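You operate a simulated robot arm through the tools that you are given. There is no shell and no other tool.

You are at the controls of a simulated two-armed robot. One attempt, no reset.

## Task
Unplug the warming tub, then top it up to its black water line.
Fine: socket switch off before the plug comes out, plug in its park; within 40 ml, jug back where it stood. Set down upright: water jug for the tub.

The check looks at the end state, three seconds after you hand in, the way a careful person would. Anything else that was tipped, shoved, dropped, spilled or broken makes it a failure.

## Robot
Two 7-joint arms with fingered hands on one trunk that stands fixed in place. Base frame: the origin is at the foot of the trunk, x ahead of it, y to its left, z up; the work surface is at about z = 800. Lengths are in mm, angles in rad, forces in N, time in s.
The left shoulder is at [80, 241, 1342], the right one opposite. Payload 4.9 kg a hand.
The TCP of each hand is the grasp point between the finger pads, 32 mm short of the fingertips. In the tool frame z runs along the fingers and y along their closing line. The gripper opens to 200 mm. The gripper's body begins 89 mm behind the TCP. The gripper is a hand of 4 fingers: y runs from the thumb to the fingers, the wrist lies at [0, 0, -267] in the tool frame, and closing takes about 1.5 s.
Orientation is told as [roll, pitch, yaw] about the base's x, y, z axes, in that order, counted from this pose: with the fingers straight down and closing along the base's y, the tool's x points along the base's -x, its y along +y and its z along -z.

## Interface
- The arms move only by the tool arm_command. It takes "left_targets", "right_targets" or both (then of equal length, played together; a hand with none holds still); each is a list of rows, each an object of numbers (a shift or turn left out is 0, a gripper value left out holds the last): "tx", "ty", "tz": the shift along the base's x, y, z in mm; "wx", "wy", "wz": the turn, a rotation vector about the base's x, y, z in rad. In form: [{"tx": .., "ty": .., "tz": .., "wx": .., "wy": .., "wz": ..}, ...]. A call has 1 to 20 rows; each row is the pose to reach, as a shift and turn from the pose commanded when the call began. "left_gripper" and "right_gripper" are, for a hand that has rows, the opening, from 0 (shut) to 1 (fully open), set as the call begins (left out, the last holds). Rows are played at 5 a second. More than 50 mm and 0.15 rad between two rows, or a gripper value outside its range, and nothing of the call is played. A pose out of reach is approached as far as the arm can. The call stops where the force on the tool passes 40 N (or 10 N more than at its start, if that is more) or the arm is blocked; 0.2 s more then pass. The fingers move at their own pace (about 72 mm/s each) and stop on an object; they squeeze with about 29 N. The grip force told is the motor's: it shows also when the fingers shut on nothing. Time passes only in rows, and 0.2 s behind the last, so rows that repeat a pose let the fingers close. The reply holds the time, the measured pose of the TCP, the force on the tool along the base axes, the opening and the grip force, in the units named above and with some noise, with the torque about the TCP (base axes, N m) and any sound that the robot's microphone picked up.
- Cameras (640 x 400 px; columns grow to the right, rows downward): "scene" is now at [98.5, -14, 1514.5]; the picture's right is [-0.01, -1.00, 0.00], its down [-0.61, 0.01, -0.79] and it looks along [0.79, -0.01, -0.61] (base axes); focal length 355 px, centre (320, 200). "left" rides on the left gripper at [-69, -69, -116] in its tool frame; the picture's right is [0.71, -0.71, 0.00], its down [0.54, 0.54, -0.64] and it looks along [0.46, 0.45, 0.77] (tool axes); focal length 226 px, centre (320, 200). "right" rides on the right gripper at [69, -69, -116] in its tool frame; the picture's right is [0.71, 0.71, 0.00], its down [-0.54, 0.54, -0.64] and it looks along [-0.46, 0.45, 0.77] (tool axes); focal length 226 px, centre (320, 200). There is no depth. A picture from a camera that has moved, and an enlarged one, comes with that camera's place and axes in the base frame and with its lens. The place of the scene camera against the robot may be out by one fixed shift of up to 25 mm in any direction.
- get_image(camera): a new picture of that camera. No time passes.
- raise_lower(by): slides the trunk up (or, below 0, down) by that many mm; the arms and the scene camera ride with it, the base frame stays. It gives what a move gives, with no picture.
- preshape(shape, hand): the hand has 4 fingers and takes this shape, open, in about a second: jaw (thumb against the fingers, like two jaws); tri (thumb and two fingers); tip (a fingertip pinch); poke (one finger out to press); point (the index stretched); flat (the hand flat); cup (the hand cupped); fist (a fist). The gripper value then closes the fingers along that shape, each until it touches; the sizes above hold for jaw. It gives what a move gives, with no picture.
- aim_head(pan, tilt): turns the head with the scene camera to pan (to the left, within 1.501 rad either way) and tilt (down, from -0.506 to 1.204), counted from straight ahead of the robot. It gives what a move gives.
- zoom(camera, box): a new picture of the part [left, top, right, bottom] of that camera's present view, enlarged. No time passes.
- job_done(): hands the job in; it is judged then, once.

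Places have to be worked out from the pictures, the camera data and where the tool is seen. Open the grippers and draw the arms clear of the work before you hand the job in, unless the task says otherwise.

The tools are called as name(argument=value, ...) on one line, values as JSON. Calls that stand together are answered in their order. arm_command: Moves the arms, as the interface text tells. Its arguments: {"type":"object","properties":{"left_targets":{"type":"array","items":{"type":"object","properties":{"tx":{"type":"number"},"ty":{"type":"number"},"tz":{"type":"number"},"wx":{"type":"number"},"wy":{"type":"number"},"wz":{"type":"number"}}}},"left_gripper":{"type":"number"},"right_targets":{"type":"array","items":{"type":"object","properties":{"tx":{"type":"number"},"ty":{"type":"number"},"tz":{"type":"number"},"wx":{"type":"number"},"wy":{"type":"number"},"wz":{"type":"number"}}}},"right_gripper":{"type":"number"}},"required":[]} The other tools are called the same way: raise_lower (by) slides the trunk up or down; preshape (shape, hand) gives the hand a shape; aim_head (pan, tilt) turns the head that bears the scene camera; get_image (camera) takes a picture; zoom (camera, box) takes an enlarged picture of a part of a camera's view; job_done () hands the job in.

At the start:

```text
time_s: 0.0
left_tool_pos: [735.7, 345.3, 1251.6]
left_orientation: [0.001, 0.001, 0.001]
left_ft_force: [0.1, 0.6, 0.2]
left_wrist_torque: [-0.02, 0.02, 0.01]
left_grip_width: 200.1
left_grip_force: 0.1
left_shape: jaw
right_tool_pos: [719.6, -219.4, 1250.9]
right_orientation: [0.0, 0.003, 0.0]
right_ft_force: [0.1, -0.3, 1.3]
right_wrist_torque: [-0.02, 0.02, 0.0]
right_grip_width: 199.9
right_grip_force: 0.1
right_shape: jaw
trunk travel left (down, up): [-250.0, 590.0]
head pan, tilt: [-0.01, 0.658]
```

scene: 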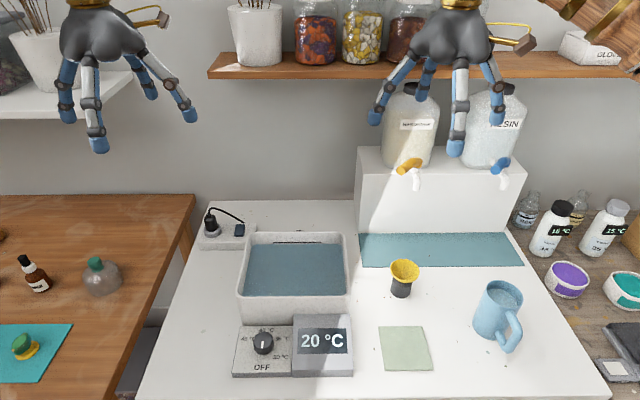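
right: 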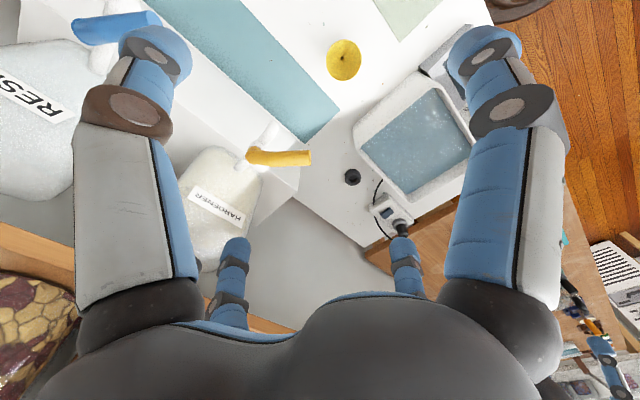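
left: 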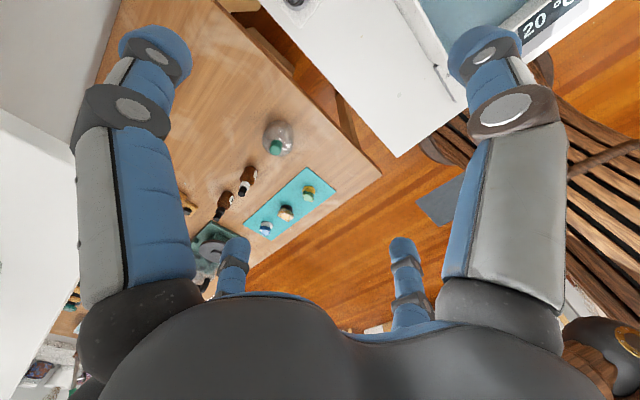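

I see the warming tub with a socket box behind it to the left (plug and small blue/gray switch), a blue jug on the right, and resin/hardener jugs behind. I'll zoom in on the socket and the tub for details.

zoom(camera="scene", box=[180, 190, 280, 260])

zoom(camera="scene", box=[220, 220, 380, 390])

zoom(camera="scene", box=[440, 250, 560, 380])

zoom(camera="right", box=[320, 60, 500, 260])

```text
5.71 times, centred on (230, 225) of scene
camera zoom: at [98.5, -14.0, 1514.5], right [-0.01, -1.0, 0.0], down [-0.61, 0.01, -0.79], along [0.79, -0.01, -0.61], focal length 2027 px, centre (834, 57)
```

zoom: 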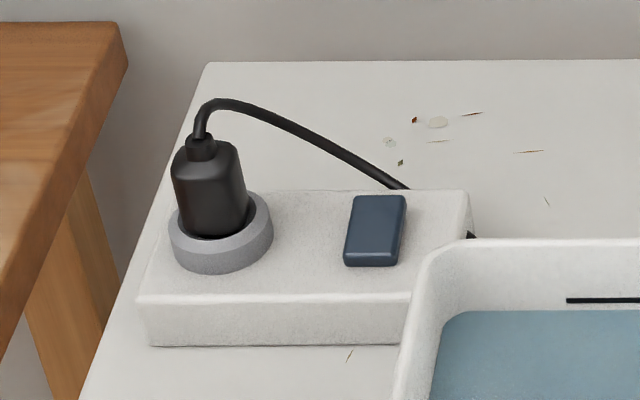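

```text
2.35 times, centred on (300, 305) of scene
camera zoom: at [98.5, -14.0, 1514.5], right [-0.01, -1.0, 0.0], down [-0.61, 0.01, -0.79], along [0.79, -0.01, -0.61], focal length 835 px, centre (367, -47)
```

zoom: 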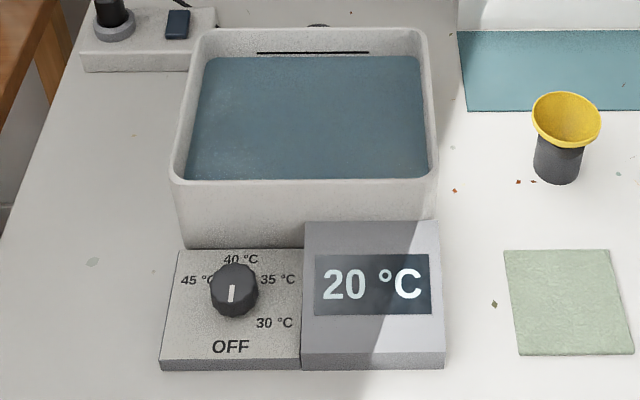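

```text
3.08 times, centred on (500, 315) of scene
camera zoom: at [98.5, -14.0, 1514.5], right [-0.01, -1.0, 0.0], down [-0.61, 0.01, -0.79], along [0.79, -0.01, -0.61], focal length 1092 px, centre (-234, -154)
```

zoom: 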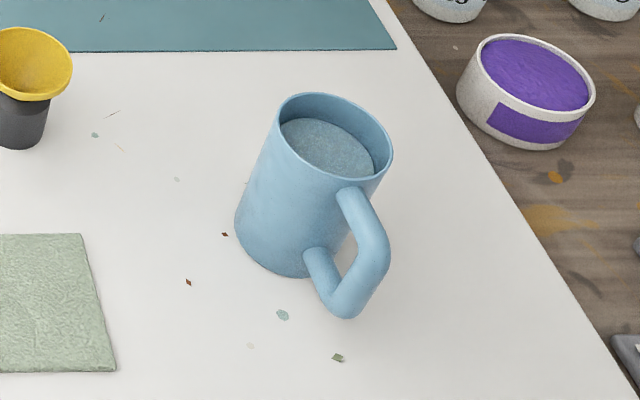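

```text
2.00 times, centred on (410, 160) of right
camera zoom: at [649.4, -289.2, 1368.0], right [-0.71, 0.71, 0.0], down [0.54, 0.54, 0.64], along [0.45, 0.45, -0.77], focal length 452 px, centre (140, 280)
```

zoom: 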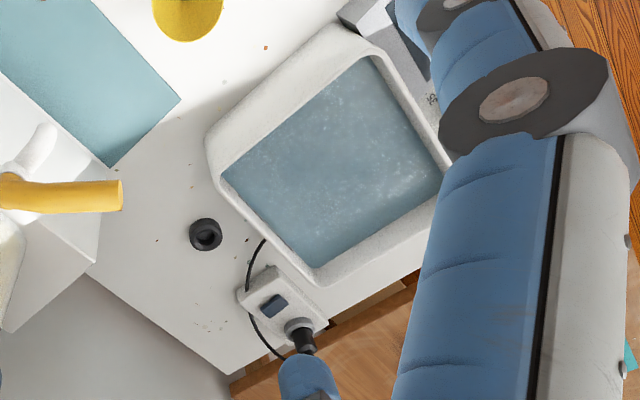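

The park seems to be the black ring behind the tub at about [850, 40], the switch at about [845, 206], and the plug at about [833, 280]. I'll look at the hands' finger layout and the tub's inner wall up close.

zoom(camera="scene", box=[350, 0, 550, 170])

zoom(camera="scene", box=[260, 226, 340, 256])

zoom(camera="right", box=[330, 150, 420, 240])

```text
2.35 times, centred on (450, 85) of scene
camera zoom: at [98.5, -14.0, 1514.5], right [-0.01, -1.0, 0.0], down [-0.61, 0.01, -0.79], along [0.79, -0.01, -0.61], focal length 835 px, centre (14, 471)
```

zoom: 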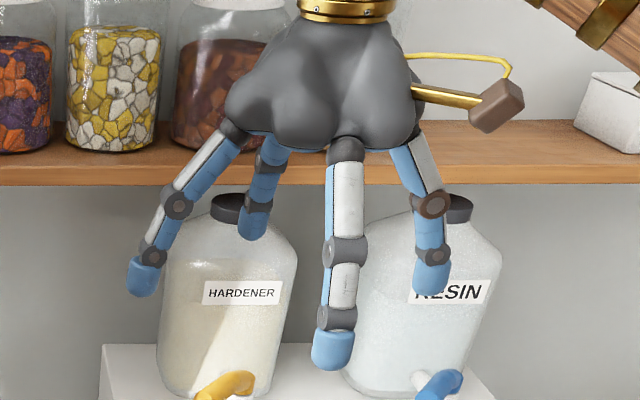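

```text
8.00 times, centred on (300, 241) of scene
camera zoom: at [98.5, -14.0, 1514.5], right [-0.01, -1.0, 0.0], down [-0.61, 0.01, -0.79], along [0.79, -0.01, -0.61], focal length 2838 px, centre (480, -128)
```

zoom: 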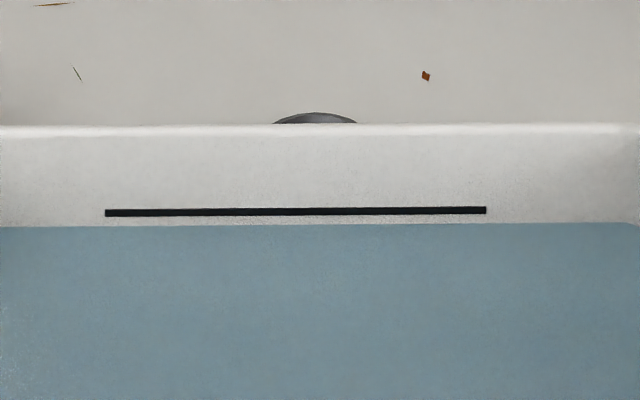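

```text
4.44 times, centred on (375, 195) of right
camera zoom: at [649.4, -289.2, 1368.0], right [-0.71, 0.71, 0.0], down [0.54, 0.54, 0.64], along [0.45, 0.45, -0.77], focal length 1005 px, centre (76, 222)
```

zoom: 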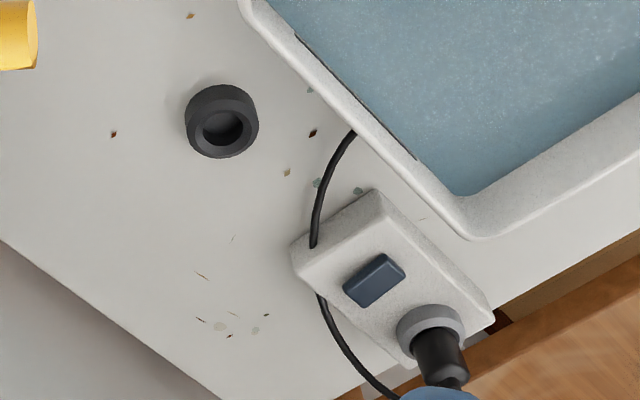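

The digits look spread in a cross about the tool axis. Before using them I'll test in free air how the jaw closes, with both hands, and look.

arm_command(left_targets=[{}, {}, {}, {}, {}, {}, {}, {}], right_targets=[{}, {}, {}, {}, {}, {}, {}, {}], left_gripper=0.0, right_gripper=0.4)

get_image(camera="scene")

get_image(camera="left")

get_image(camera="right")

```text
time_s: 1.8
left_tool_pos: [734.9, 346.9, 1251.3]
left_orientation: [0.001, 0.002, 0.001]
left_ft_force: [-0.5, 0.5, 1.2]
left_wrist_torque: [0.0, 0.01, -0.01]
left_grip_width: 0.0
left_grip_force: 24.3
left_shape: jaw
right_tool_pos: [719.8, -219.0, 1251.3]
right_orientation: [0.0, 0.002, 0.0]
right_ft_force: [-0.2, 0.8, 0.0]
right_wrist_torque: [-0.02, -0.02, 0.0]
right_grip_width: 80.4
right_grip_force: 0.2
right_shape: jaw
trunk travel left (down, up): [-250.0, 590.0]
head pan, tilt: [-0.01, 0.658]
```

```text
taken
camera scene: at [98.5, -14.0, 1514.5], right [-0.01, -1.0, 0.0], down [-0.61, 0.01, -0.79], along [0.79, -0.01, -0.61], focal length 355 px, centre (320, 200)
```

scene: 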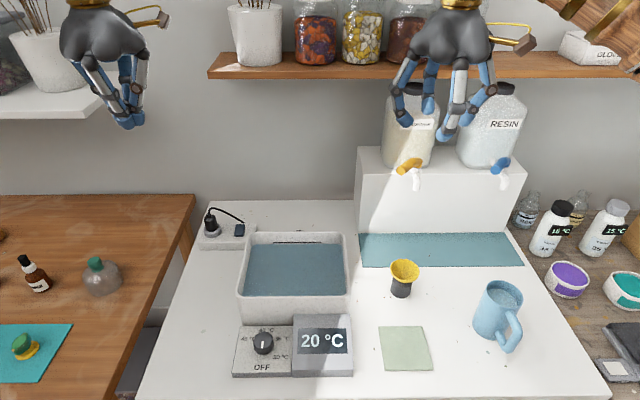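

```text
taken
camera left: at [804.6, 276.8, 1367.3], right [-0.71, -0.71, 0.0], down [-0.54, 0.54, 0.64], along [-0.46, 0.45, -0.77], focal length 226 px, centre (320, 200)
```

left: 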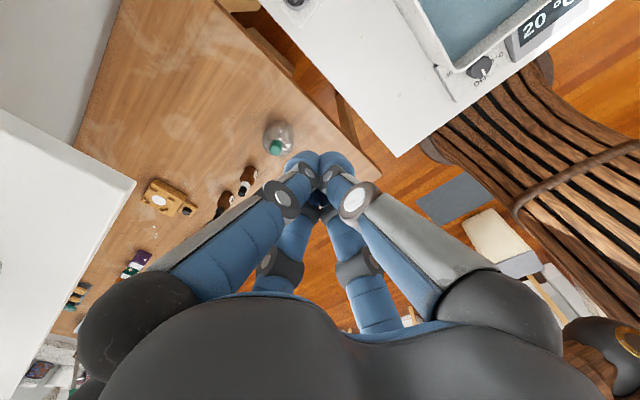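

```text
taken
camera right: at [649.4, -289.3, 1368.0], right [-0.71, 0.71, 0.0], down [0.54, 0.54, 0.64], along [0.45, 0.45, -0.77], focal length 226 px, centre (320, 200)
```

right: 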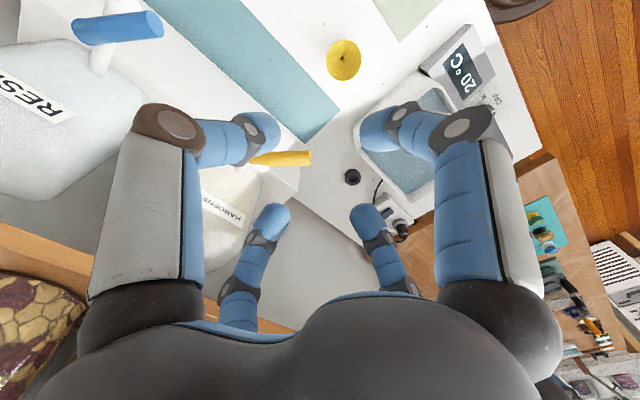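

In jaw all four digits close radially to the centre. I'll try "poke" on the left hand to see which finger sticks out and where its tip lies.

preshape(hand="left", shape="poke")

preshape(hand="right", shape="tip")

get_image(camera="scene")

get_image(camera="left")

zoom(camera="scene", box=[40, 0, 200, 160])

zoom(camera="scene", box=[370, 0, 540, 160])

```text
time_s: 2.7
left_tool_pos: [735.8, 345.3, 1251.4]
left_orientation: [-0.001, 0.0, 0.002]
left_ft_force: [0.0, -0.3, -0.3]
left_wrist_torque: [-0.06, 0.01, 0.01]
left_grip_width: 0.3
left_grip_force: 0.1
left_shape: poke
right_tool_pos: [718.9, -219.3, 1250.6]
right_orientation: [0.001, 0.001, -0.001]
right_ft_force: [-0.8, 0.1, -0.3]
right_wrist_torque: [-0.04, 0.0, -0.04]
right_grip_width: 80.4
right_grip_force: 0.0
right_shape: jaw
trunk travel left (down, up): [-250.0, 590.0]
head pan, tilt: [-0.01, 0.658]
```

```text
time_s: 3.6
left_tool_pos: [735.0, 345.1, 1250.3]
left_orientation: [0.001, 0.0, 0.0]
left_ft_force: [0.5, -0.3, 0.3]
left_wrist_torque: [0.04, 0.04, -0.02]
left_grip_width: 0.0
left_grip_force: 0.1
left_shape: poke
right_tool_pos: [719.9, -219.4, 1251.5]
right_orientation: [-0.001, 0.001, 0.0]
right_ft_force: [0.2, 0.2, -0.3]
right_wrist_torque: [-0.02, 0.0, -0.03]
right_grip_width: 199.9
right_grip_force: 0.0
right_shape: tip
trunk travel left (down, up): [-250.0, 590.0]
head pan, tilt: [-0.01, 0.658]
```

```text
taken
camera scene: at [98.5, -14.0, 1514.5], right [-0.01, -1.0, 0.0], down [-0.61, 0.01, -0.79], along [0.79, -0.01, -0.61], focal length 355 px, centre (320, 200)
```

scene: 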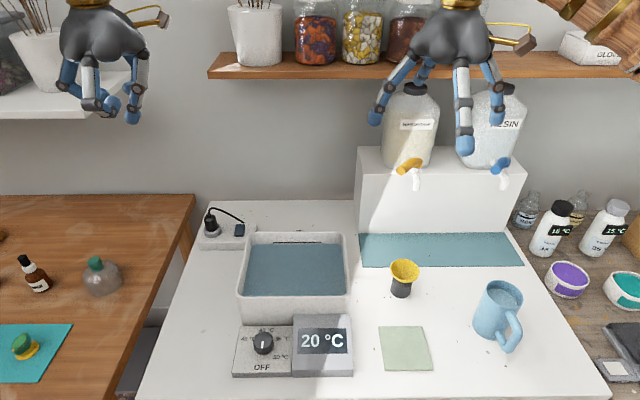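

```text
taken
camera left: at [804.6, 276.8, 1367.3], right [-0.71, -0.71, 0.0], down [-0.54, 0.54, 0.64], along [-0.46, 0.45, -0.77], focal length 226 px, centre (320, 200)
```

left: 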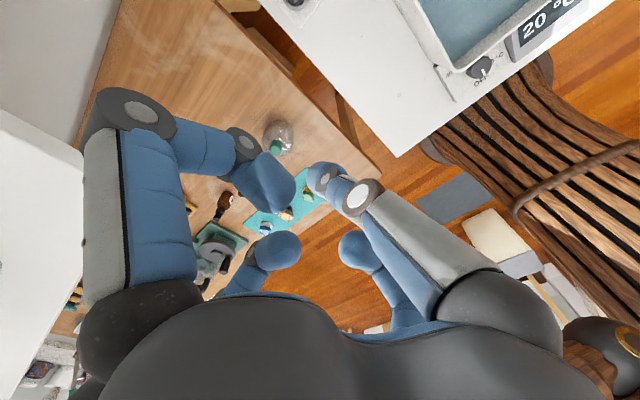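

```text
2.50 times, centred on (120, 80) of scene
camera zoom: at [98.5, -14.0, 1514.5], right [-0.01, -1.0, 0.0], down [-0.61, 0.01, -0.79], along [0.79, -0.01, -0.61], focal length 887 px, centre (820, 500)
```

zoom: 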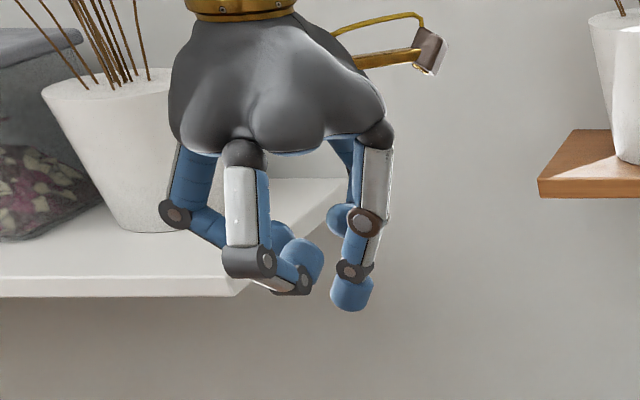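

```text
2.50 times, centred on (455, 80) of scene
camera zoom: at [98.5, -14.0, 1514.5], right [-0.01, -1.0, 0.0], down [-0.61, 0.01, -0.79], along [0.79, -0.01, -0.61], focal length 887 px, centre (-18, 500)
```

zoom: 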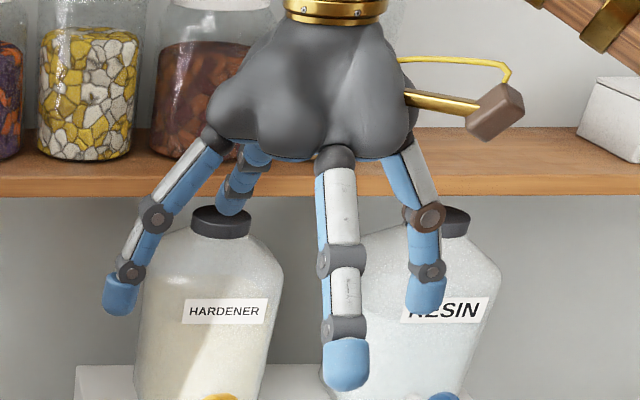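

Poke with gripper 0 puts one finger straight along the tool axis with the others curled. I'll get tight zooms on the rocker switch to see which end is raised.

zoom(camera="scene", box=[195, 200, 255, 240])

zoom(camera="right", box=[370, 190, 430, 230])

zoom(camera="scene", box=[229, 220, 253, 240])

```text
10.00 times, centred on (225, 220) of scene
camera zoom: at [98.5, -14.0, 1514.5], right [-0.01, -1.0, 0.0], down [-0.61, 0.01, -0.79], along [0.79, -0.01, -0.61], focal length 3547 px, centre (1270, 0)
```

zoom: 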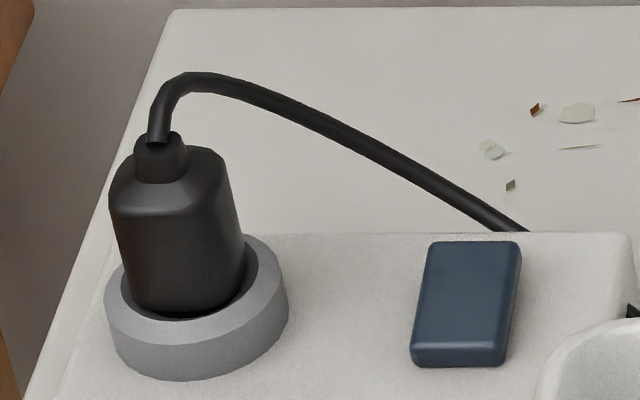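

```text
10.00 times, centred on (400, 210) of right
camera zoom: at [649.4, -289.3, 1368.0], right [-0.71, 0.71, 0.0], down [0.54, 0.54, 0.64], along [0.45, 0.45, -0.77], focal length 2261 px, centre (-480, 100)
```

zoom: 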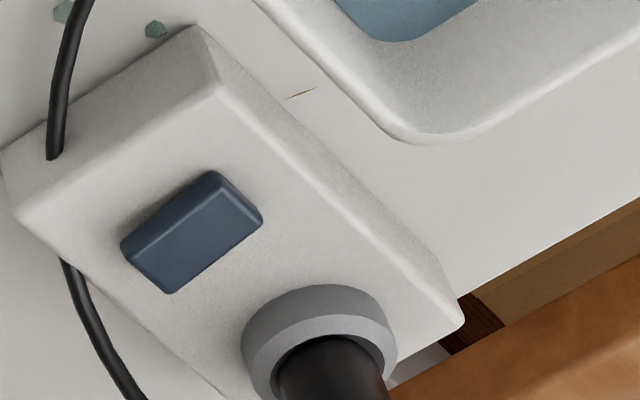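

```text
16.00 times, centred on (241, 230) of scene
camera zoom: at [98.5, -14.0, 1514.5], right [-0.01, -1.0, 0.0], down [-0.61, 0.01, -0.79], along [0.79, -0.01, -0.61], focal length 5676 px, centre (1584, -280)
```

zoom: 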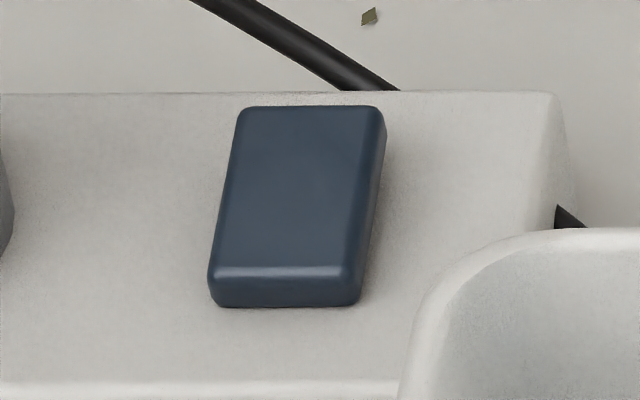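

The rocker's tilt isn't clear from here. I'll bring the right hand's camera nearer (over the free space right of the tub, high up) for a closer look at switch, park ring and water line.

arm_command(right_targets=[{"tx": 0, "ty": 35, "tz": -25}, {"tx": 0, "ty": 70, "tz": -50}, {"tx": 0, "ty": 105, "tz": -75}, {"tx": 0, "ty": 140, "tz": -100}, {"tx": 0, "ty": 170, "tz": -125}, {"tx": 0, "ty": 170, "tz": -125}])

get_image(camera="right")

zoom(camera="right", box=[300, 150, 450, 250])

get_image(camera="scene")

```text
time_s: 5.0
left_tool_pos: [735.3, 344.7, 1251.6]
left_orientation: [-0.001, 0.0, 0.001]
left_ft_force: [-0.2, 0.1, 0.1]
left_wrist_torque: [-0.01, -0.03, 0.0]
left_grip_width: 0.0
left_grip_force: 0.1
left_shape: poke
right_tool_pos: [718.6, -49.5, 1127.1]
right_orientation: [0.001, -0.001, -0.001]
right_ft_force: [0.0, 0.0, -0.4]
right_wrist_torque: [0.02, 0.01, 0.01]
right_grip_width: 199.6
right_grip_force: 0.0
right_shape: tip
trunk travel left (down, up): [-250.0, 590.0]
head pan, tilt: [-0.01, 0.658]
```

```text
taken
camera right: at [648.9, -119.4, 1243.3], right [-0.71, 0.71, 0.0], down [0.54, 0.54, 0.64], along [0.45, 0.45, -0.77], focal length 226 px, centre (320, 200)
```

right: 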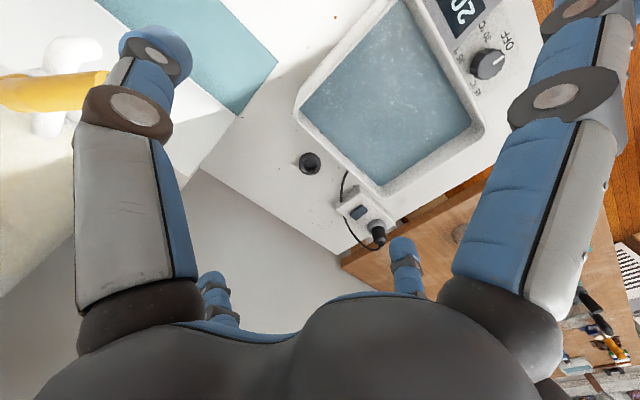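

```text
4.00 times, centred on (375, 200) of right
camera zoom: at [648.9, -119.4, 1243.3], right [-0.71, 0.71, 0.0], down [0.54, 0.54, 0.64], along [0.45, 0.45, -0.77], focal length 904 px, centre (100, 200)
```

zoom: 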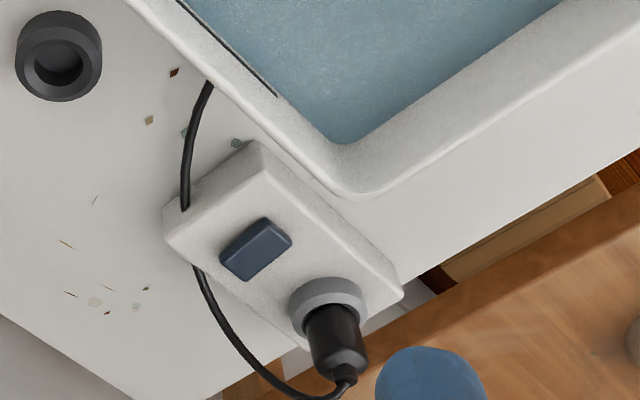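

```text
taken
camera scene: at [97.8, -14.9, 1514.6], right [-0.01, -1.0, 0.0], down [-0.61, 0.01, -0.79], along [0.79, -0.01, -0.61], focal length 355 px, centre (320, 200)
```

scene: 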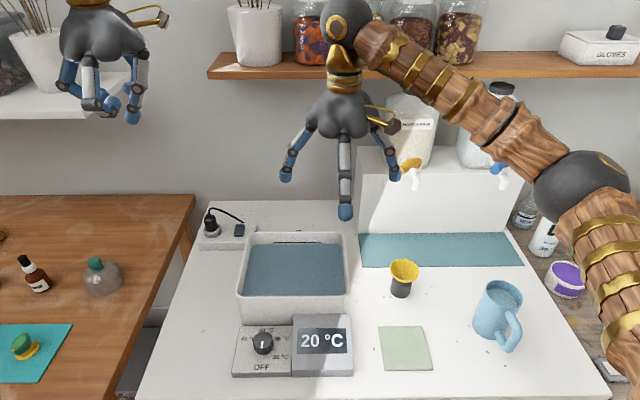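

Now a tight zoom on the switch, the plug and the park ring from this closer view.

zoom(camera="right", box=[335, 190, 395, 230])

zoom(camera="right", box=[350, 196, 374, 220])

zoom(camera="right", box=[290, 145, 330, 180])

```text
10.00 times, centred on (365, 210) of right
camera zoom: at [648.9, -119.4, 1243.3], right [-0.71, 0.71, 0.0], down [0.54, 0.54, 0.64], along [0.45, 0.45, -0.77], focal length 2261 px, centre (-130, 100)
```

zoom: 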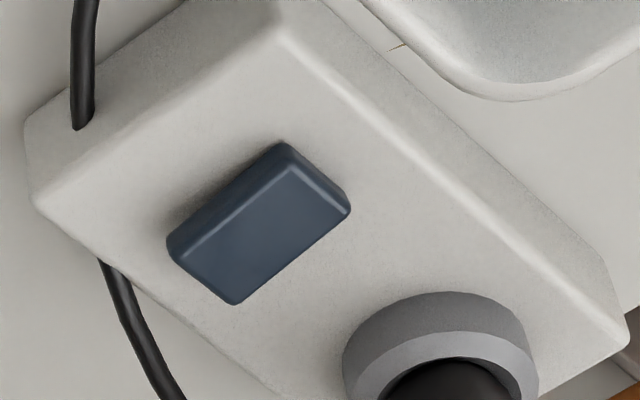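

```text
16.00 times, centred on (362, 208) of right
camera zoom: at [648.9, -119.4, 1243.3], right [-0.71, 0.71, 0.0], down [0.54, 0.54, 0.64], along [0.45, 0.45, -0.77], focal length 3617 px, centre (-352, 72)
```

zoom: 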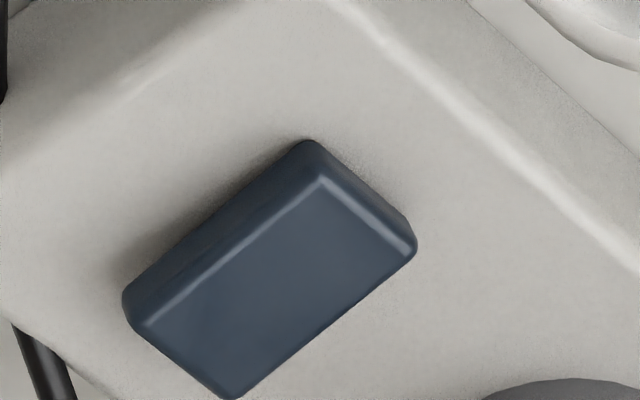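

```text
11.43 times, centred on (310, 162) of right
camera zoom: at [648.9, -119.4, 1243.3], right [-0.71, 0.71, 0.0], down [0.54, 0.54, 0.64], along [0.45, 0.45, -0.77], focal length 2584 px, centre (434, 629)
```

zoom: 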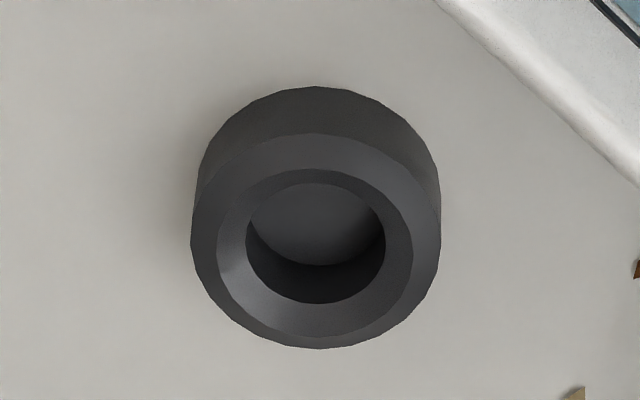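

Triangulating: switch top centre ≈ (848, 216, 841), rocker 36×21 mm with its far (+x) end raised, so that is the end to press; park ring ≈ (847, 47, top ≈ 818). I'll bring the left poke finger (yawed −45° so the plug sits between digits) to about 45 mm above the far end.

arm_command(left_targets=[{"tz": -48, "wz": -0.13}, {"tz": -96, "wz": -0.26}, {"tz": -144, "wz": -0.39}, {"tz": -192, "wz": -0.52}, {"tz": -240, "wz": -0.65}, {"tz": -288, "wz": -0.785}, {"ty": -43, "tz": -290, "wz": -0.785}, {"ty": -86, "tz": -290, "wz": -0.785}, {"ty": -129, "tz": -290, "wz": -0.785}, {"tx": 42, "ty": -129, "tz": -300, "wz": -0.785}, {"tx": 84, "ty": -129, "tz": -315, "wz": -0.785}, {"tx": 124.5, "ty": -129, "tz": -331, "wz": -0.785}, {"tx": 124.5, "ty": -129, "tz": -331, "wz": -0.785}])

get_image(camera="scene")

get_image(camera="left")

zoom(camera="right", box=[300, 150, 450, 250])

```text
time_s: 7.8
left_tool_pos: [859.1, 218.2, 921.8]
left_orientation: [0.0, 0.0, -0.785]
left_ft_force: [-1.0, 0.5, -0.1]
left_wrist_torque: [-0.05, -0.01, 0.0]
left_grip_width: 0.2
left_grip_force: 0.0
left_shape: poke
right_tool_pos: [718.8, -47.7, 1126.9]
right_orientation: [-0.002, -0.001, 0.0]
right_ft_force: [0.1, -0.9, 0.8]
right_wrist_torque: [-0.01, -0.01, -0.01]
right_grip_width: 200.1
right_grip_force: 0.1
right_shape: tip
trunk travel left (down, up): [-250.0, 590.0]
head pan, tilt: [-0.01, 0.658]
```

```text
taken
camera scene: at [97.5, -13.1, 1514.6], right [-0.01, -1.0, 0.0], down [-0.61, 0.01, -0.79], along [0.79, -0.01, -0.61], focal length 355 px, centre (320, 200)
```

scene: 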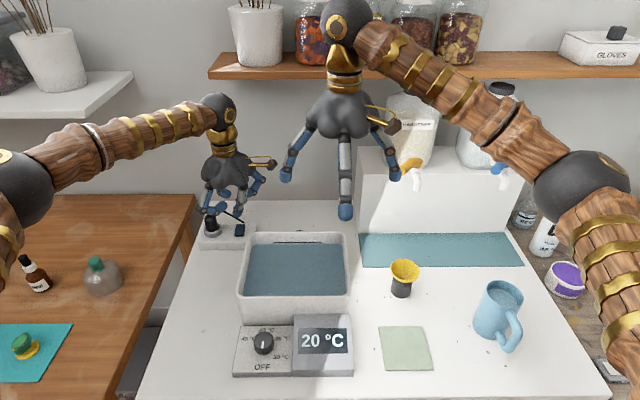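

```text
taken
camera left: at [858.8, 121.1, 1036.6], right [-1.0, 0.0, 0.0], down [0.0, 0.77, 0.64], along [0.0, 0.64, -0.77], focal length 226 px, centre (320, 200)
```

left: 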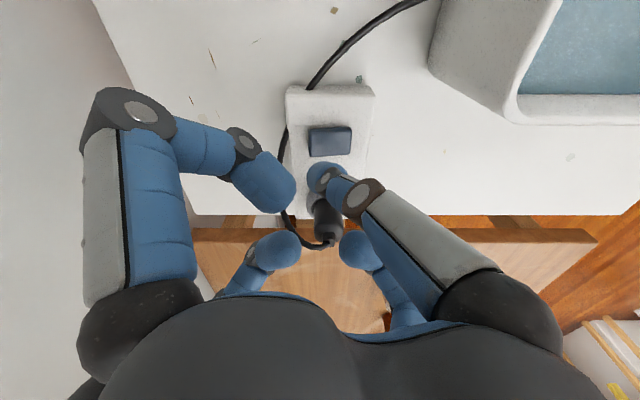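

```text
4.00 times, centred on (375, 200) of right
camera zoom: at [648.7, -118.0, 1243.7], right [-0.71, 0.71, 0.0], down [0.54, 0.54, 0.64], along [0.45, 0.45, -0.77], focal length 904 px, centre (100, 200)
```

zoom: 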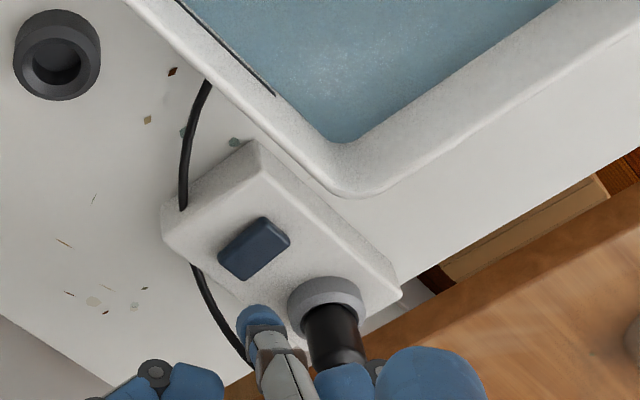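

The poke tip is seen at about (855, 218, 890), right over the far end of the rocker (y centre ≈ 214–216). I shift +5 mm in x, −3 in y and descend, finishing in 2 mm steps.

arm_command(left_targets=[{"tx": 5, "ty": -3, "tz": -15}, {"tx": 5, "ty": -3, "tz": -30}, {"tx": 5, "ty": -3, "tz": -40}, {"tx": 5, "ty": -3, "tz": -42}, {"tx": 5, "ty": -3, "tz": -44}, {"tx": 5, "ty": -3, "tz": -46}, {"tx": 5, "ty": -3, "tz": -48}])

zoom(camera="right", box=[300, 150, 450, 250])

zoom(camera="left", box=[250, 80, 410, 260])

```text
time_s: 9.4
left_tool_pos: [864.1, 213.0, 877.5]
left_orientation: [0.004, -0.004, -0.784]
left_ft_force: [-0.2, -0.8, 25.5]
left_wrist_torque: [0.08, 0.1, 0.0]
left_grip_width: 0.3
left_grip_force: 0.0
left_shape: poke
right_tool_pos: [716.7, -50.1, 1129.4]
right_orientation: [0.0, -0.001, 0.0]
right_ft_force: [-0.2, -0.2, 0.2]
right_wrist_torque: [0.0, 0.03, -0.04]
right_grip_width: 200.0
right_grip_force: 0.1
right_shape: tip
trunk travel left (down, up): [-250.0, 590.0]
head pan, tilt: [-0.01, 0.658]
```

```text
4.00 times, centred on (375, 200) of right
camera zoom: at [646.7, -119.6, 1245.1], right [-0.71, 0.71, 0.0], down [0.54, 0.54, 0.64], along [0.46, 0.45, -0.77], focal length 904 px, centre (100, 200)
```

zoom: 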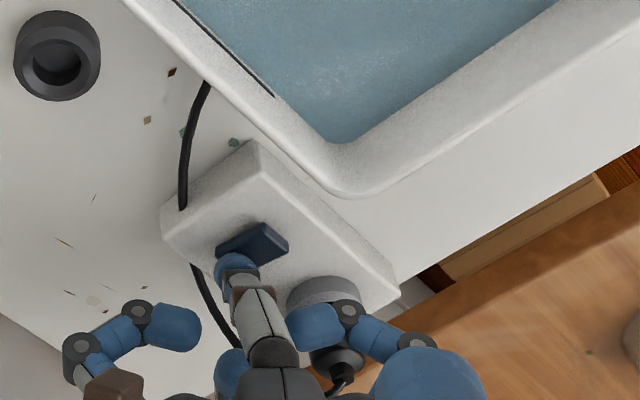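

```text
2.22 times, centred on (330, 170) of left
camera zoom: at [864.0, 115.8, 992.8], right [-1.0, 0.0, -0.01], down [0.0, 0.77, 0.64], along [0.0, 0.64, -0.77], focal length 502 px, centre (298, 267)
```

zoom: 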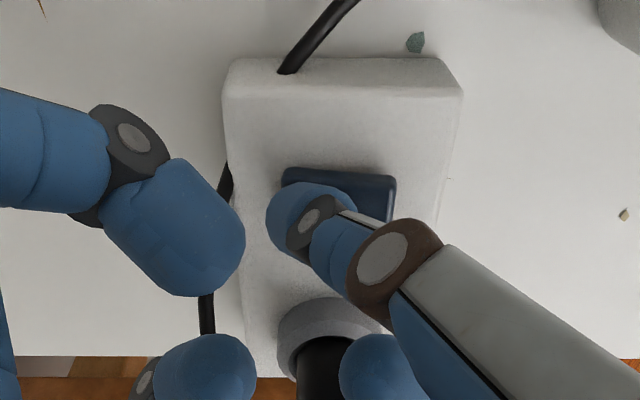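

Force 25 N at tip and contact made, but no click was reported. I'll zoom in to see the rocker's state before pressing further.

zoom(camera="right", box=[345, 196, 385, 222])

zoom(camera="left", box=[305, 110, 365, 160])

zoom(camera="scene", box=[205, 200, 265, 240])

```text
15.38 times, centred on (365, 209) of right
camera zoom: at [646.7, -119.6, 1245.1], right [-0.71, 0.71, 0.0], down [0.54, 0.54, 0.64], along [0.46, 0.45, -0.77], focal length 3478 px, centre (-372, 62)
```

zoom: 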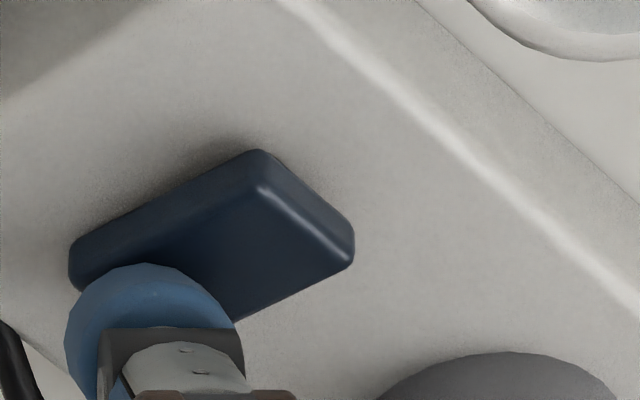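

```text
8.00 times, centred on (335, 135) of left
camera zoom: at [864.0, 115.8, 992.8], right [-1.0, 0.0, -0.01], down [0.0, 0.77, 0.64], along [0.0, 0.64, -0.77], focal length 1808 px, centre (200, 720)
```

zoom: 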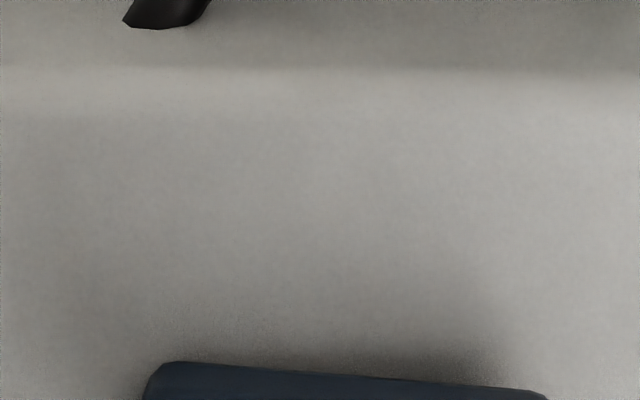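

```text
10.00 times, centred on (235, 220) of scene
camera zoom: at [95.0, -14.9, 1515.2], right [-0.01, -1.0, 0.0], down [-0.61, 0.01, -0.79], along [0.79, -0.01, -0.61], focal length 3547 px, centre (1170, 0)
```

zoom: 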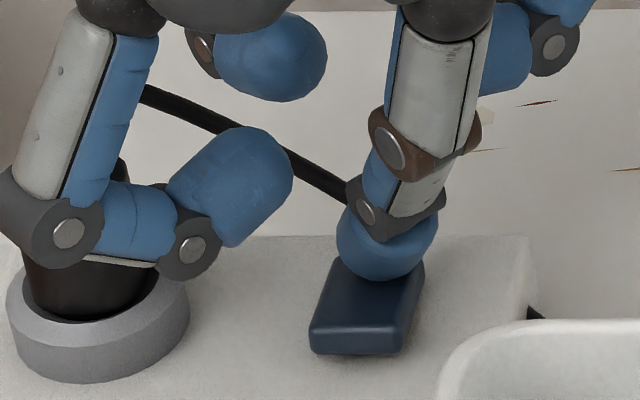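

The rocker's slope has flipped (far end now down, near end up). I lift straight up 80 mm and check that it stays over.

arm_command(left_targets=[{"tz": 20}, {"tz": 45}, {"tz": 75}, {"tz": 75}])

zoom(camera="right", box=[345, 192, 385, 222])

zoom(camera="scene", box=[195, 190, 275, 245])

get_image(camera="left")

```text
time_s: 10.4
left_tool_pos: [865.3, 214.0, 946.8]
left_orientation: [0.0, 0.0, -0.786]
left_ft_force: [0.6, -0.2, 0.0]
left_wrist_torque: [0.02, 0.03, -0.03]
left_grip_width: 0.0
left_grip_force: 0.1
left_shape: poke
right_tool_pos: [720.0, -49.1, 1126.1]
right_orientation: [0.002, 0.001, 0.0]
right_ft_force: [0.1, 0.2, 0.1]
right_wrist_torque: [0.0, 0.01, -0.01]
right_grip_width: 200.0
right_grip_force: 0.1
right_shape: tip
trunk travel left (down, up): [-250.0, 590.0]
head pan, tilt: [-0.01, 0.658]
```

```text
13.33 times, centred on (365, 207) of right
camera zoom: at [649.9, -118.7, 1242.9], right [-0.71, 0.71, 0.0], down [0.54, 0.54, 0.64], along [0.45, 0.45, -0.77], focal length 3014 px, centre (-280, 107)
```

zoom: 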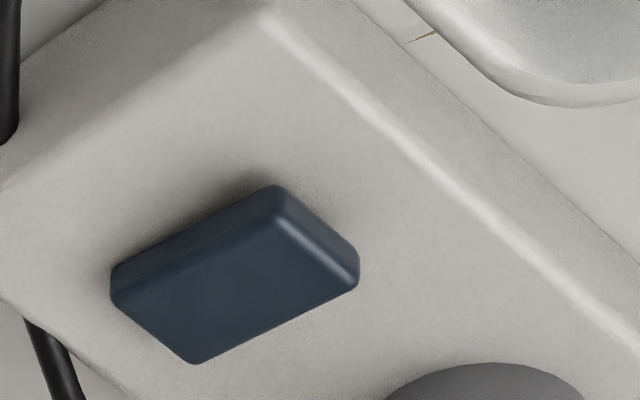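

```text
7.27 times, centred on (235, 218) of scene
camera zoom: at [99.0, -13.8, 1514.4], right [-0.01, -1.0, 0.0], down [-0.61, 0.01, -0.79], along [0.79, -0.01, -0.61], focal length 2580 px, centre (938, 73)
```

zoom: 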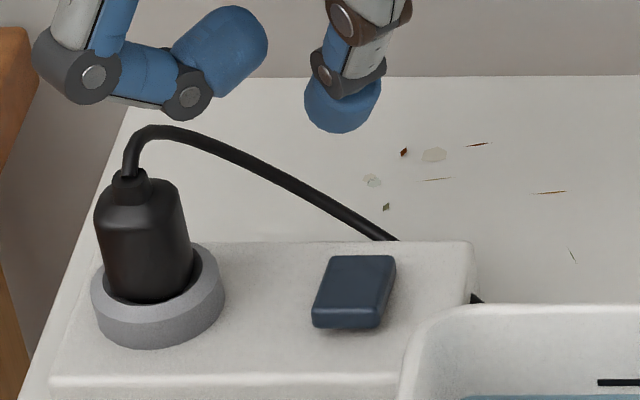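

```text
taken
camera left: at [866.1, 116.7, 1062.7], right [-1.0, 0.0, 0.0], down [0.0, 0.77, 0.64], along [0.0, 0.64, -0.77], focal length 226 px, centre (320, 200)
```

left: 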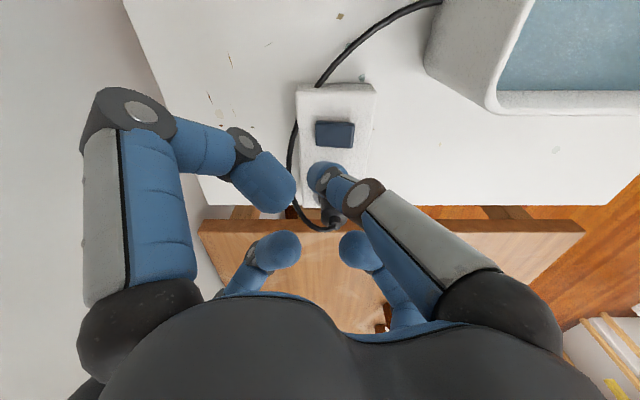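

The rocker stays in its new position. I'll check whether the tub's display went dark, confirming the socket is off.

zoom(camera="scene", box=[225, 305, 365, 385])

get_image(camera="scene")

```text
4.57 times, centred on (295, 345) of scene
camera zoom: at [99.0, -13.8, 1514.4], right [-0.01, -1.0, 0.0], down [-0.61, 0.01, -0.79], along [0.79, -0.01, -0.61], focal length 1622 px, centre (434, -463)
```

zoom: 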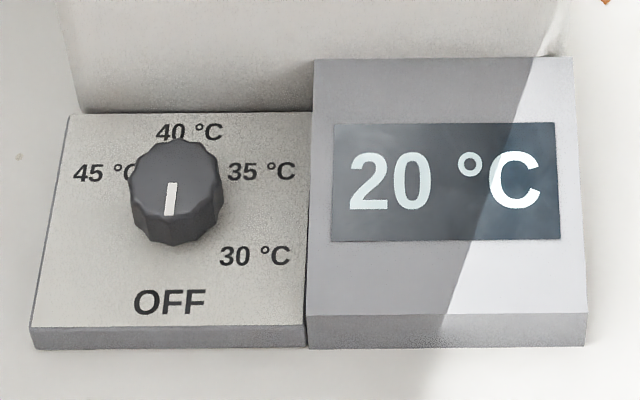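

```text
taken
camera scene: at [99.0, -13.8, 1514.4], right [-0.01, -1.0, 0.0], down [-0.61, 0.01, -0.79], along [0.79, -0.01, -0.61], focal length 355 px, centre (320, 200)
```

scene: 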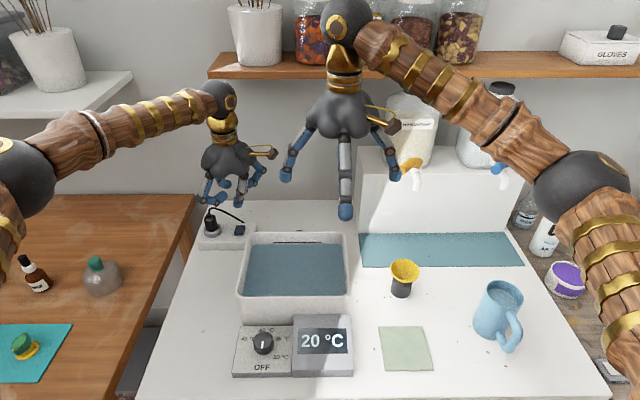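

The knob is at OFF and the rocker has flipped to far-end-down, so I take the socket as switched off. Plug axis ≈ (847, 287), body ≈ 34 mm wide from z 847 to 889, with the cord leaving toward +x/−y; I move the left hand aside, reshape to jaw there, and yaw so the cord falls between digits.

arm_command(left_targets=[{"ty": -18}, {"ty": -35}, {"ty": -35}])

preshape(hand="left", shape="jaw")

arm_command(left_targets=[{"wz": 0.14}, {"wz": 0.28}, {"wz": 0.42}, {"wz": 0.56}, {"wz": 0.7}, {"wz": 0.84}, {"wz": 0.995}, {"wz": 0.995}], left_gripper=0.45)

get_image(camera="left")

get_image(camera="scene")

zoom(camera="right", box=[300, 150, 450, 250])

```text
time_s: 11.2
left_tool_pos: [865.2, 179.3, 947.9]
left_orientation: [0.0, 0.001, -0.782]
left_ft_force: [-0.3, -0.9, 0.6]
left_wrist_torque: [0.02, 0.01, -0.01]
left_grip_width: 0.0
left_grip_force: 0.0
left_shape: poke
right_tool_pos: [719.2, -49.0, 1127.5]
right_orientation: [-0.002, 0.0, 0.0]
right_ft_force: [0.0, 0.2, -0.5]
right_wrist_torque: [0.01, -0.01, 0.01]
right_grip_width: 199.7
right_grip_force: 0.1
right_shape: tip
trunk travel left (down, up): [-250.0, 590.0]
head pan, tilt: [-0.01, 0.658]
```

```text
time_s: 12.1
left_tool_pos: [865.6, 177.1, 946.4]
left_orientation: [0.0, 0.001, -0.786]
left_ft_force: [-1.1, -0.8, 0.9]
left_wrist_torque: [-0.01, 0.0, 0.0]
left_grip_width: 199.9
left_grip_force: 0.0
left_shape: jaw
right_tool_pos: [719.2, -48.2, 1126.9]
right_orientation: [0.0, 0.001, 0.001]
right_ft_force: [-0.8, -0.7, 0.2]
right_wrist_torque: [-0.05, -0.02, 0.01]
right_grip_width: 199.6
right_grip_force: 0.0
right_shape: tip
trunk travel left (down, up): [-250.0, 590.0]
head pan, tilt: [-0.01, 0.658]
```

```text
refused: row 7 steps farther than a row can; nothing moved
```

```text
taken
camera left: at [865.4, 80.9, 1062.8], right [-1.0, 0.0, 0.0], down [0.0, 0.77, 0.64], along [0.0, 0.64, -0.77], focal length 226 px, centre (320, 200)
```

left: 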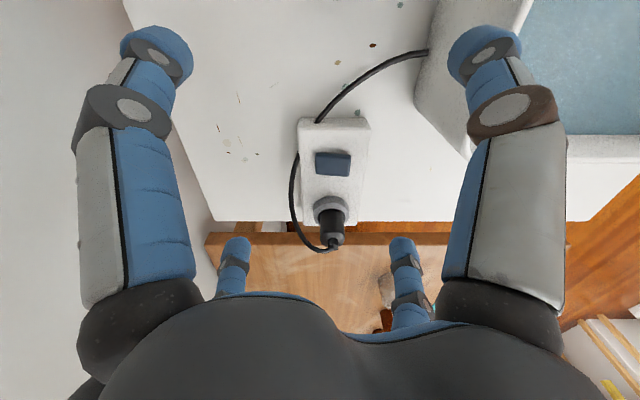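

```text
taken
camera scene: at [98.6, -14.0, 1514.5], right [-0.01, -1.0, 0.0], down [-0.61, 0.01, -0.79], along [0.79, -0.01, -0.61], focal length 355 px, centre (320, 200)
```

scene: 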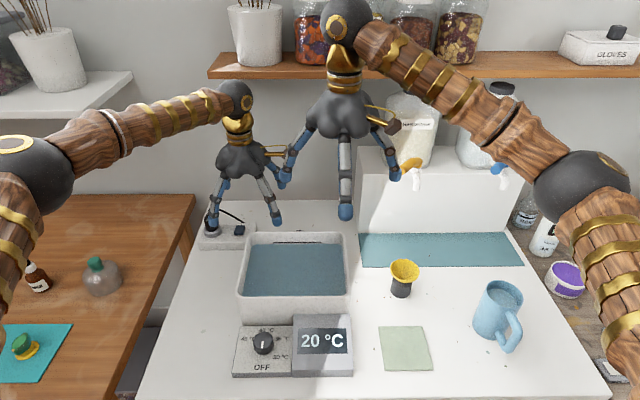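

```text
4.00 times, centred on (375, 200) of right
camera zoom: at [649.5, -118.9, 1243.1], right [-0.71, 0.71, 0.0], down [0.54, 0.54, 0.64], along [0.45, 0.45, -0.77], focal length 904 px, centre (100, 200)
```

zoom: 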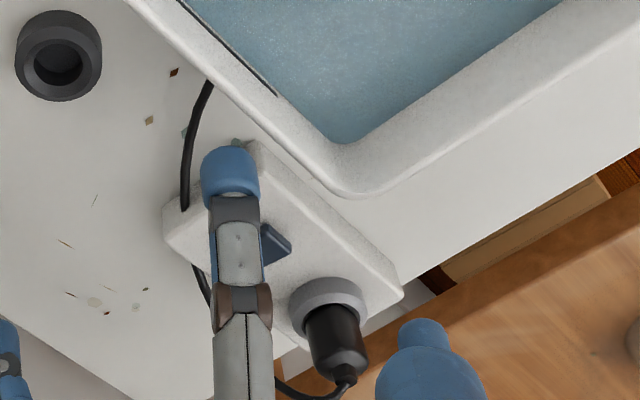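

The reshape worked; only the yaw step was refused (row too large). This left view shows socket and plug clearly, so I zoom to refine their position.

zoom(camera="left", box=[285, 190, 375, 255])

```text
6.15 times, centred on (330, 222) of left
camera zoom: at [865.4, 80.9, 1062.8], right [-1.0, 0.0, 0.0], down [0.0, 0.77, 0.64], along [0.0, 0.64, -0.77], focal length 1391 px, centre (258, 62)
```

zoom: 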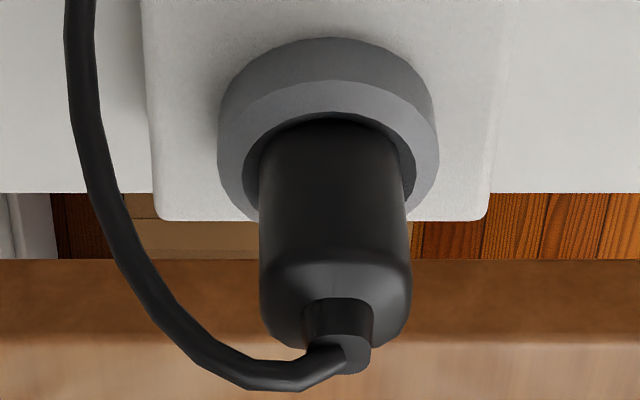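

From this view the plug axis is at ≈ (848.5, 288.5), ring top ≈ 847, plug body 31–34 mm. I back off from the shelf edge, raise a little, and come in over the plug with yaw −60° and a 90 mm opening.

arm_command(left_targets=[{"tx": -40, "wz": -0.13}, {"tx": -40, "tz": 28, "wz": -0.262}, {"tx": -40, "ty": 45, "tz": 28, "wz": -0.262}, {"tx": -40, "ty": 90, "tz": 28, "wz": -0.262}, {"tx": -35, "ty": 110, "tz": 28, "wz": -0.262}, {"tx": -17, "ty": 110, "tz": 28, "wz": -0.262}, {"tx": -17, "ty": 110, "tz": 28, "wz": -0.262}], left_gripper=0.45)

get_image(camera="left")

zoom(camera="right", box=[300, 150, 450, 250])

zoom(camera="scene", box=[170, 80, 290, 260])

```text
time_s: 13.7
left_tool_pos: [847.3, 290.3, 976.4]
left_orientation: [-0.001, 0.001, -1.046]
left_ft_force: [-0.7, 0.5, -0.4]
left_wrist_torque: [-0.01, 0.02, 0.01]
left_grip_width: 90.5
left_grip_force: 0.0
left_shape: jaw
right_tool_pos: [718.6, -48.1, 1127.4]
right_orientation: [-0.003, 0.0, -0.001]
right_ft_force: [-0.2, -0.2, -0.5]
right_wrist_torque: [-0.02, 0.02, 0.0]
right_grip_width: 199.7
right_grip_force: 0.0
right_shape: tip
trunk travel left (down, up): [-250.0, 590.0]
head pan, tilt: [-0.01, 0.658]
```

```text
taken
camera left: at [822.5, 195.6, 1091.7], right [-0.97, 0.26, 0.0], down [0.2, 0.74, 0.64], along [0.17, 0.62, -0.77], focal length 226 px, centre (320, 200)
```

left: 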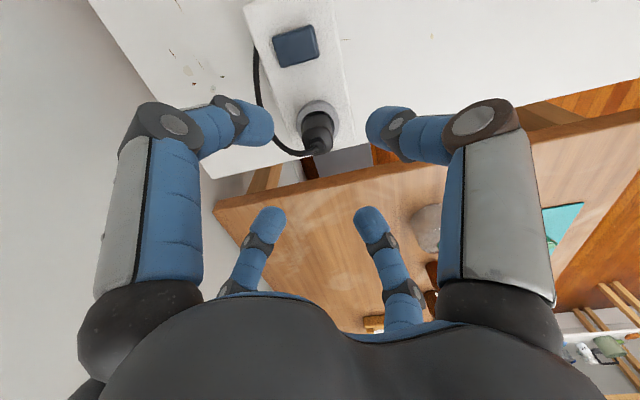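

```text
4.00 times, centred on (375, 200) of right
camera zoom: at [648.9, -118.0, 1243.6], right [-0.71, 0.71, 0.0], down [0.54, 0.54, 0.64], along [0.45, 0.45, -0.77], focal length 904 px, centre (100, 200)
```

zoom: 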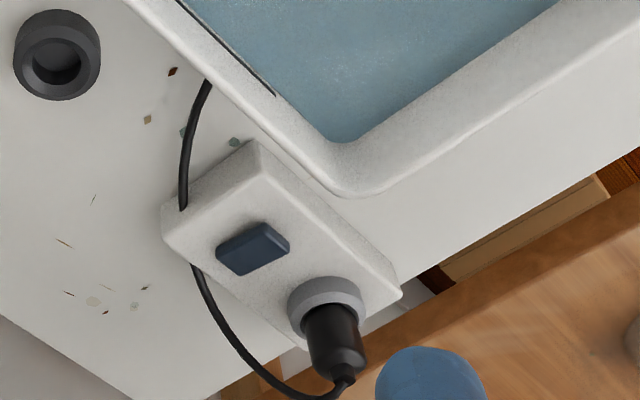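

```text
2.22 times, centred on (230, 170) of scene
camera zoom: at [97.8, -13.3, 1514.6], right [-0.01, -1.0, 0.0], down [-0.61, 0.01, -0.79], along [0.79, -0.01, -0.61], focal length 788 px, centre (520, 267)
```

zoom: 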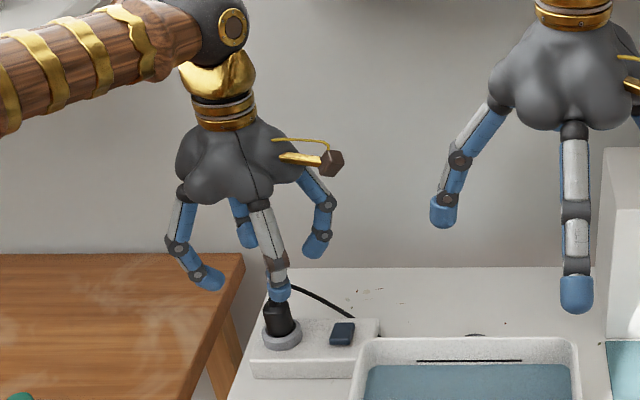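

The plug sits within the digit cross. I zoom on the left view to check the centring before lowering.

zoom(camera="left", box=[260, 80, 380, 170])

```text
4.44 times, centred on (320, 125) of left
camera zoom: at [822.5, 195.6, 1091.7], right [-0.97, 0.26, 0.0], down [0.2, 0.74, 0.64], along [0.17, 0.62, -0.77], focal length 1005 px, centre (320, 533)
```

zoom: 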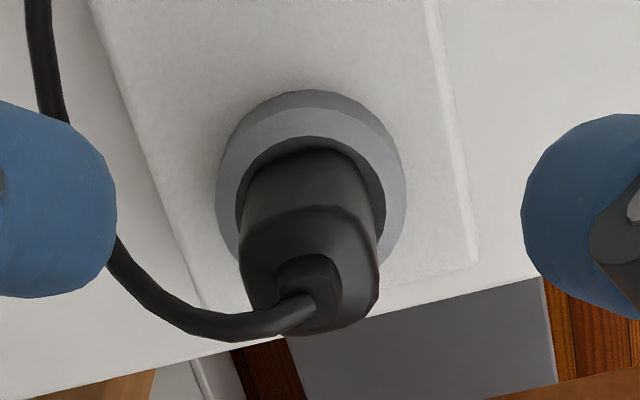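

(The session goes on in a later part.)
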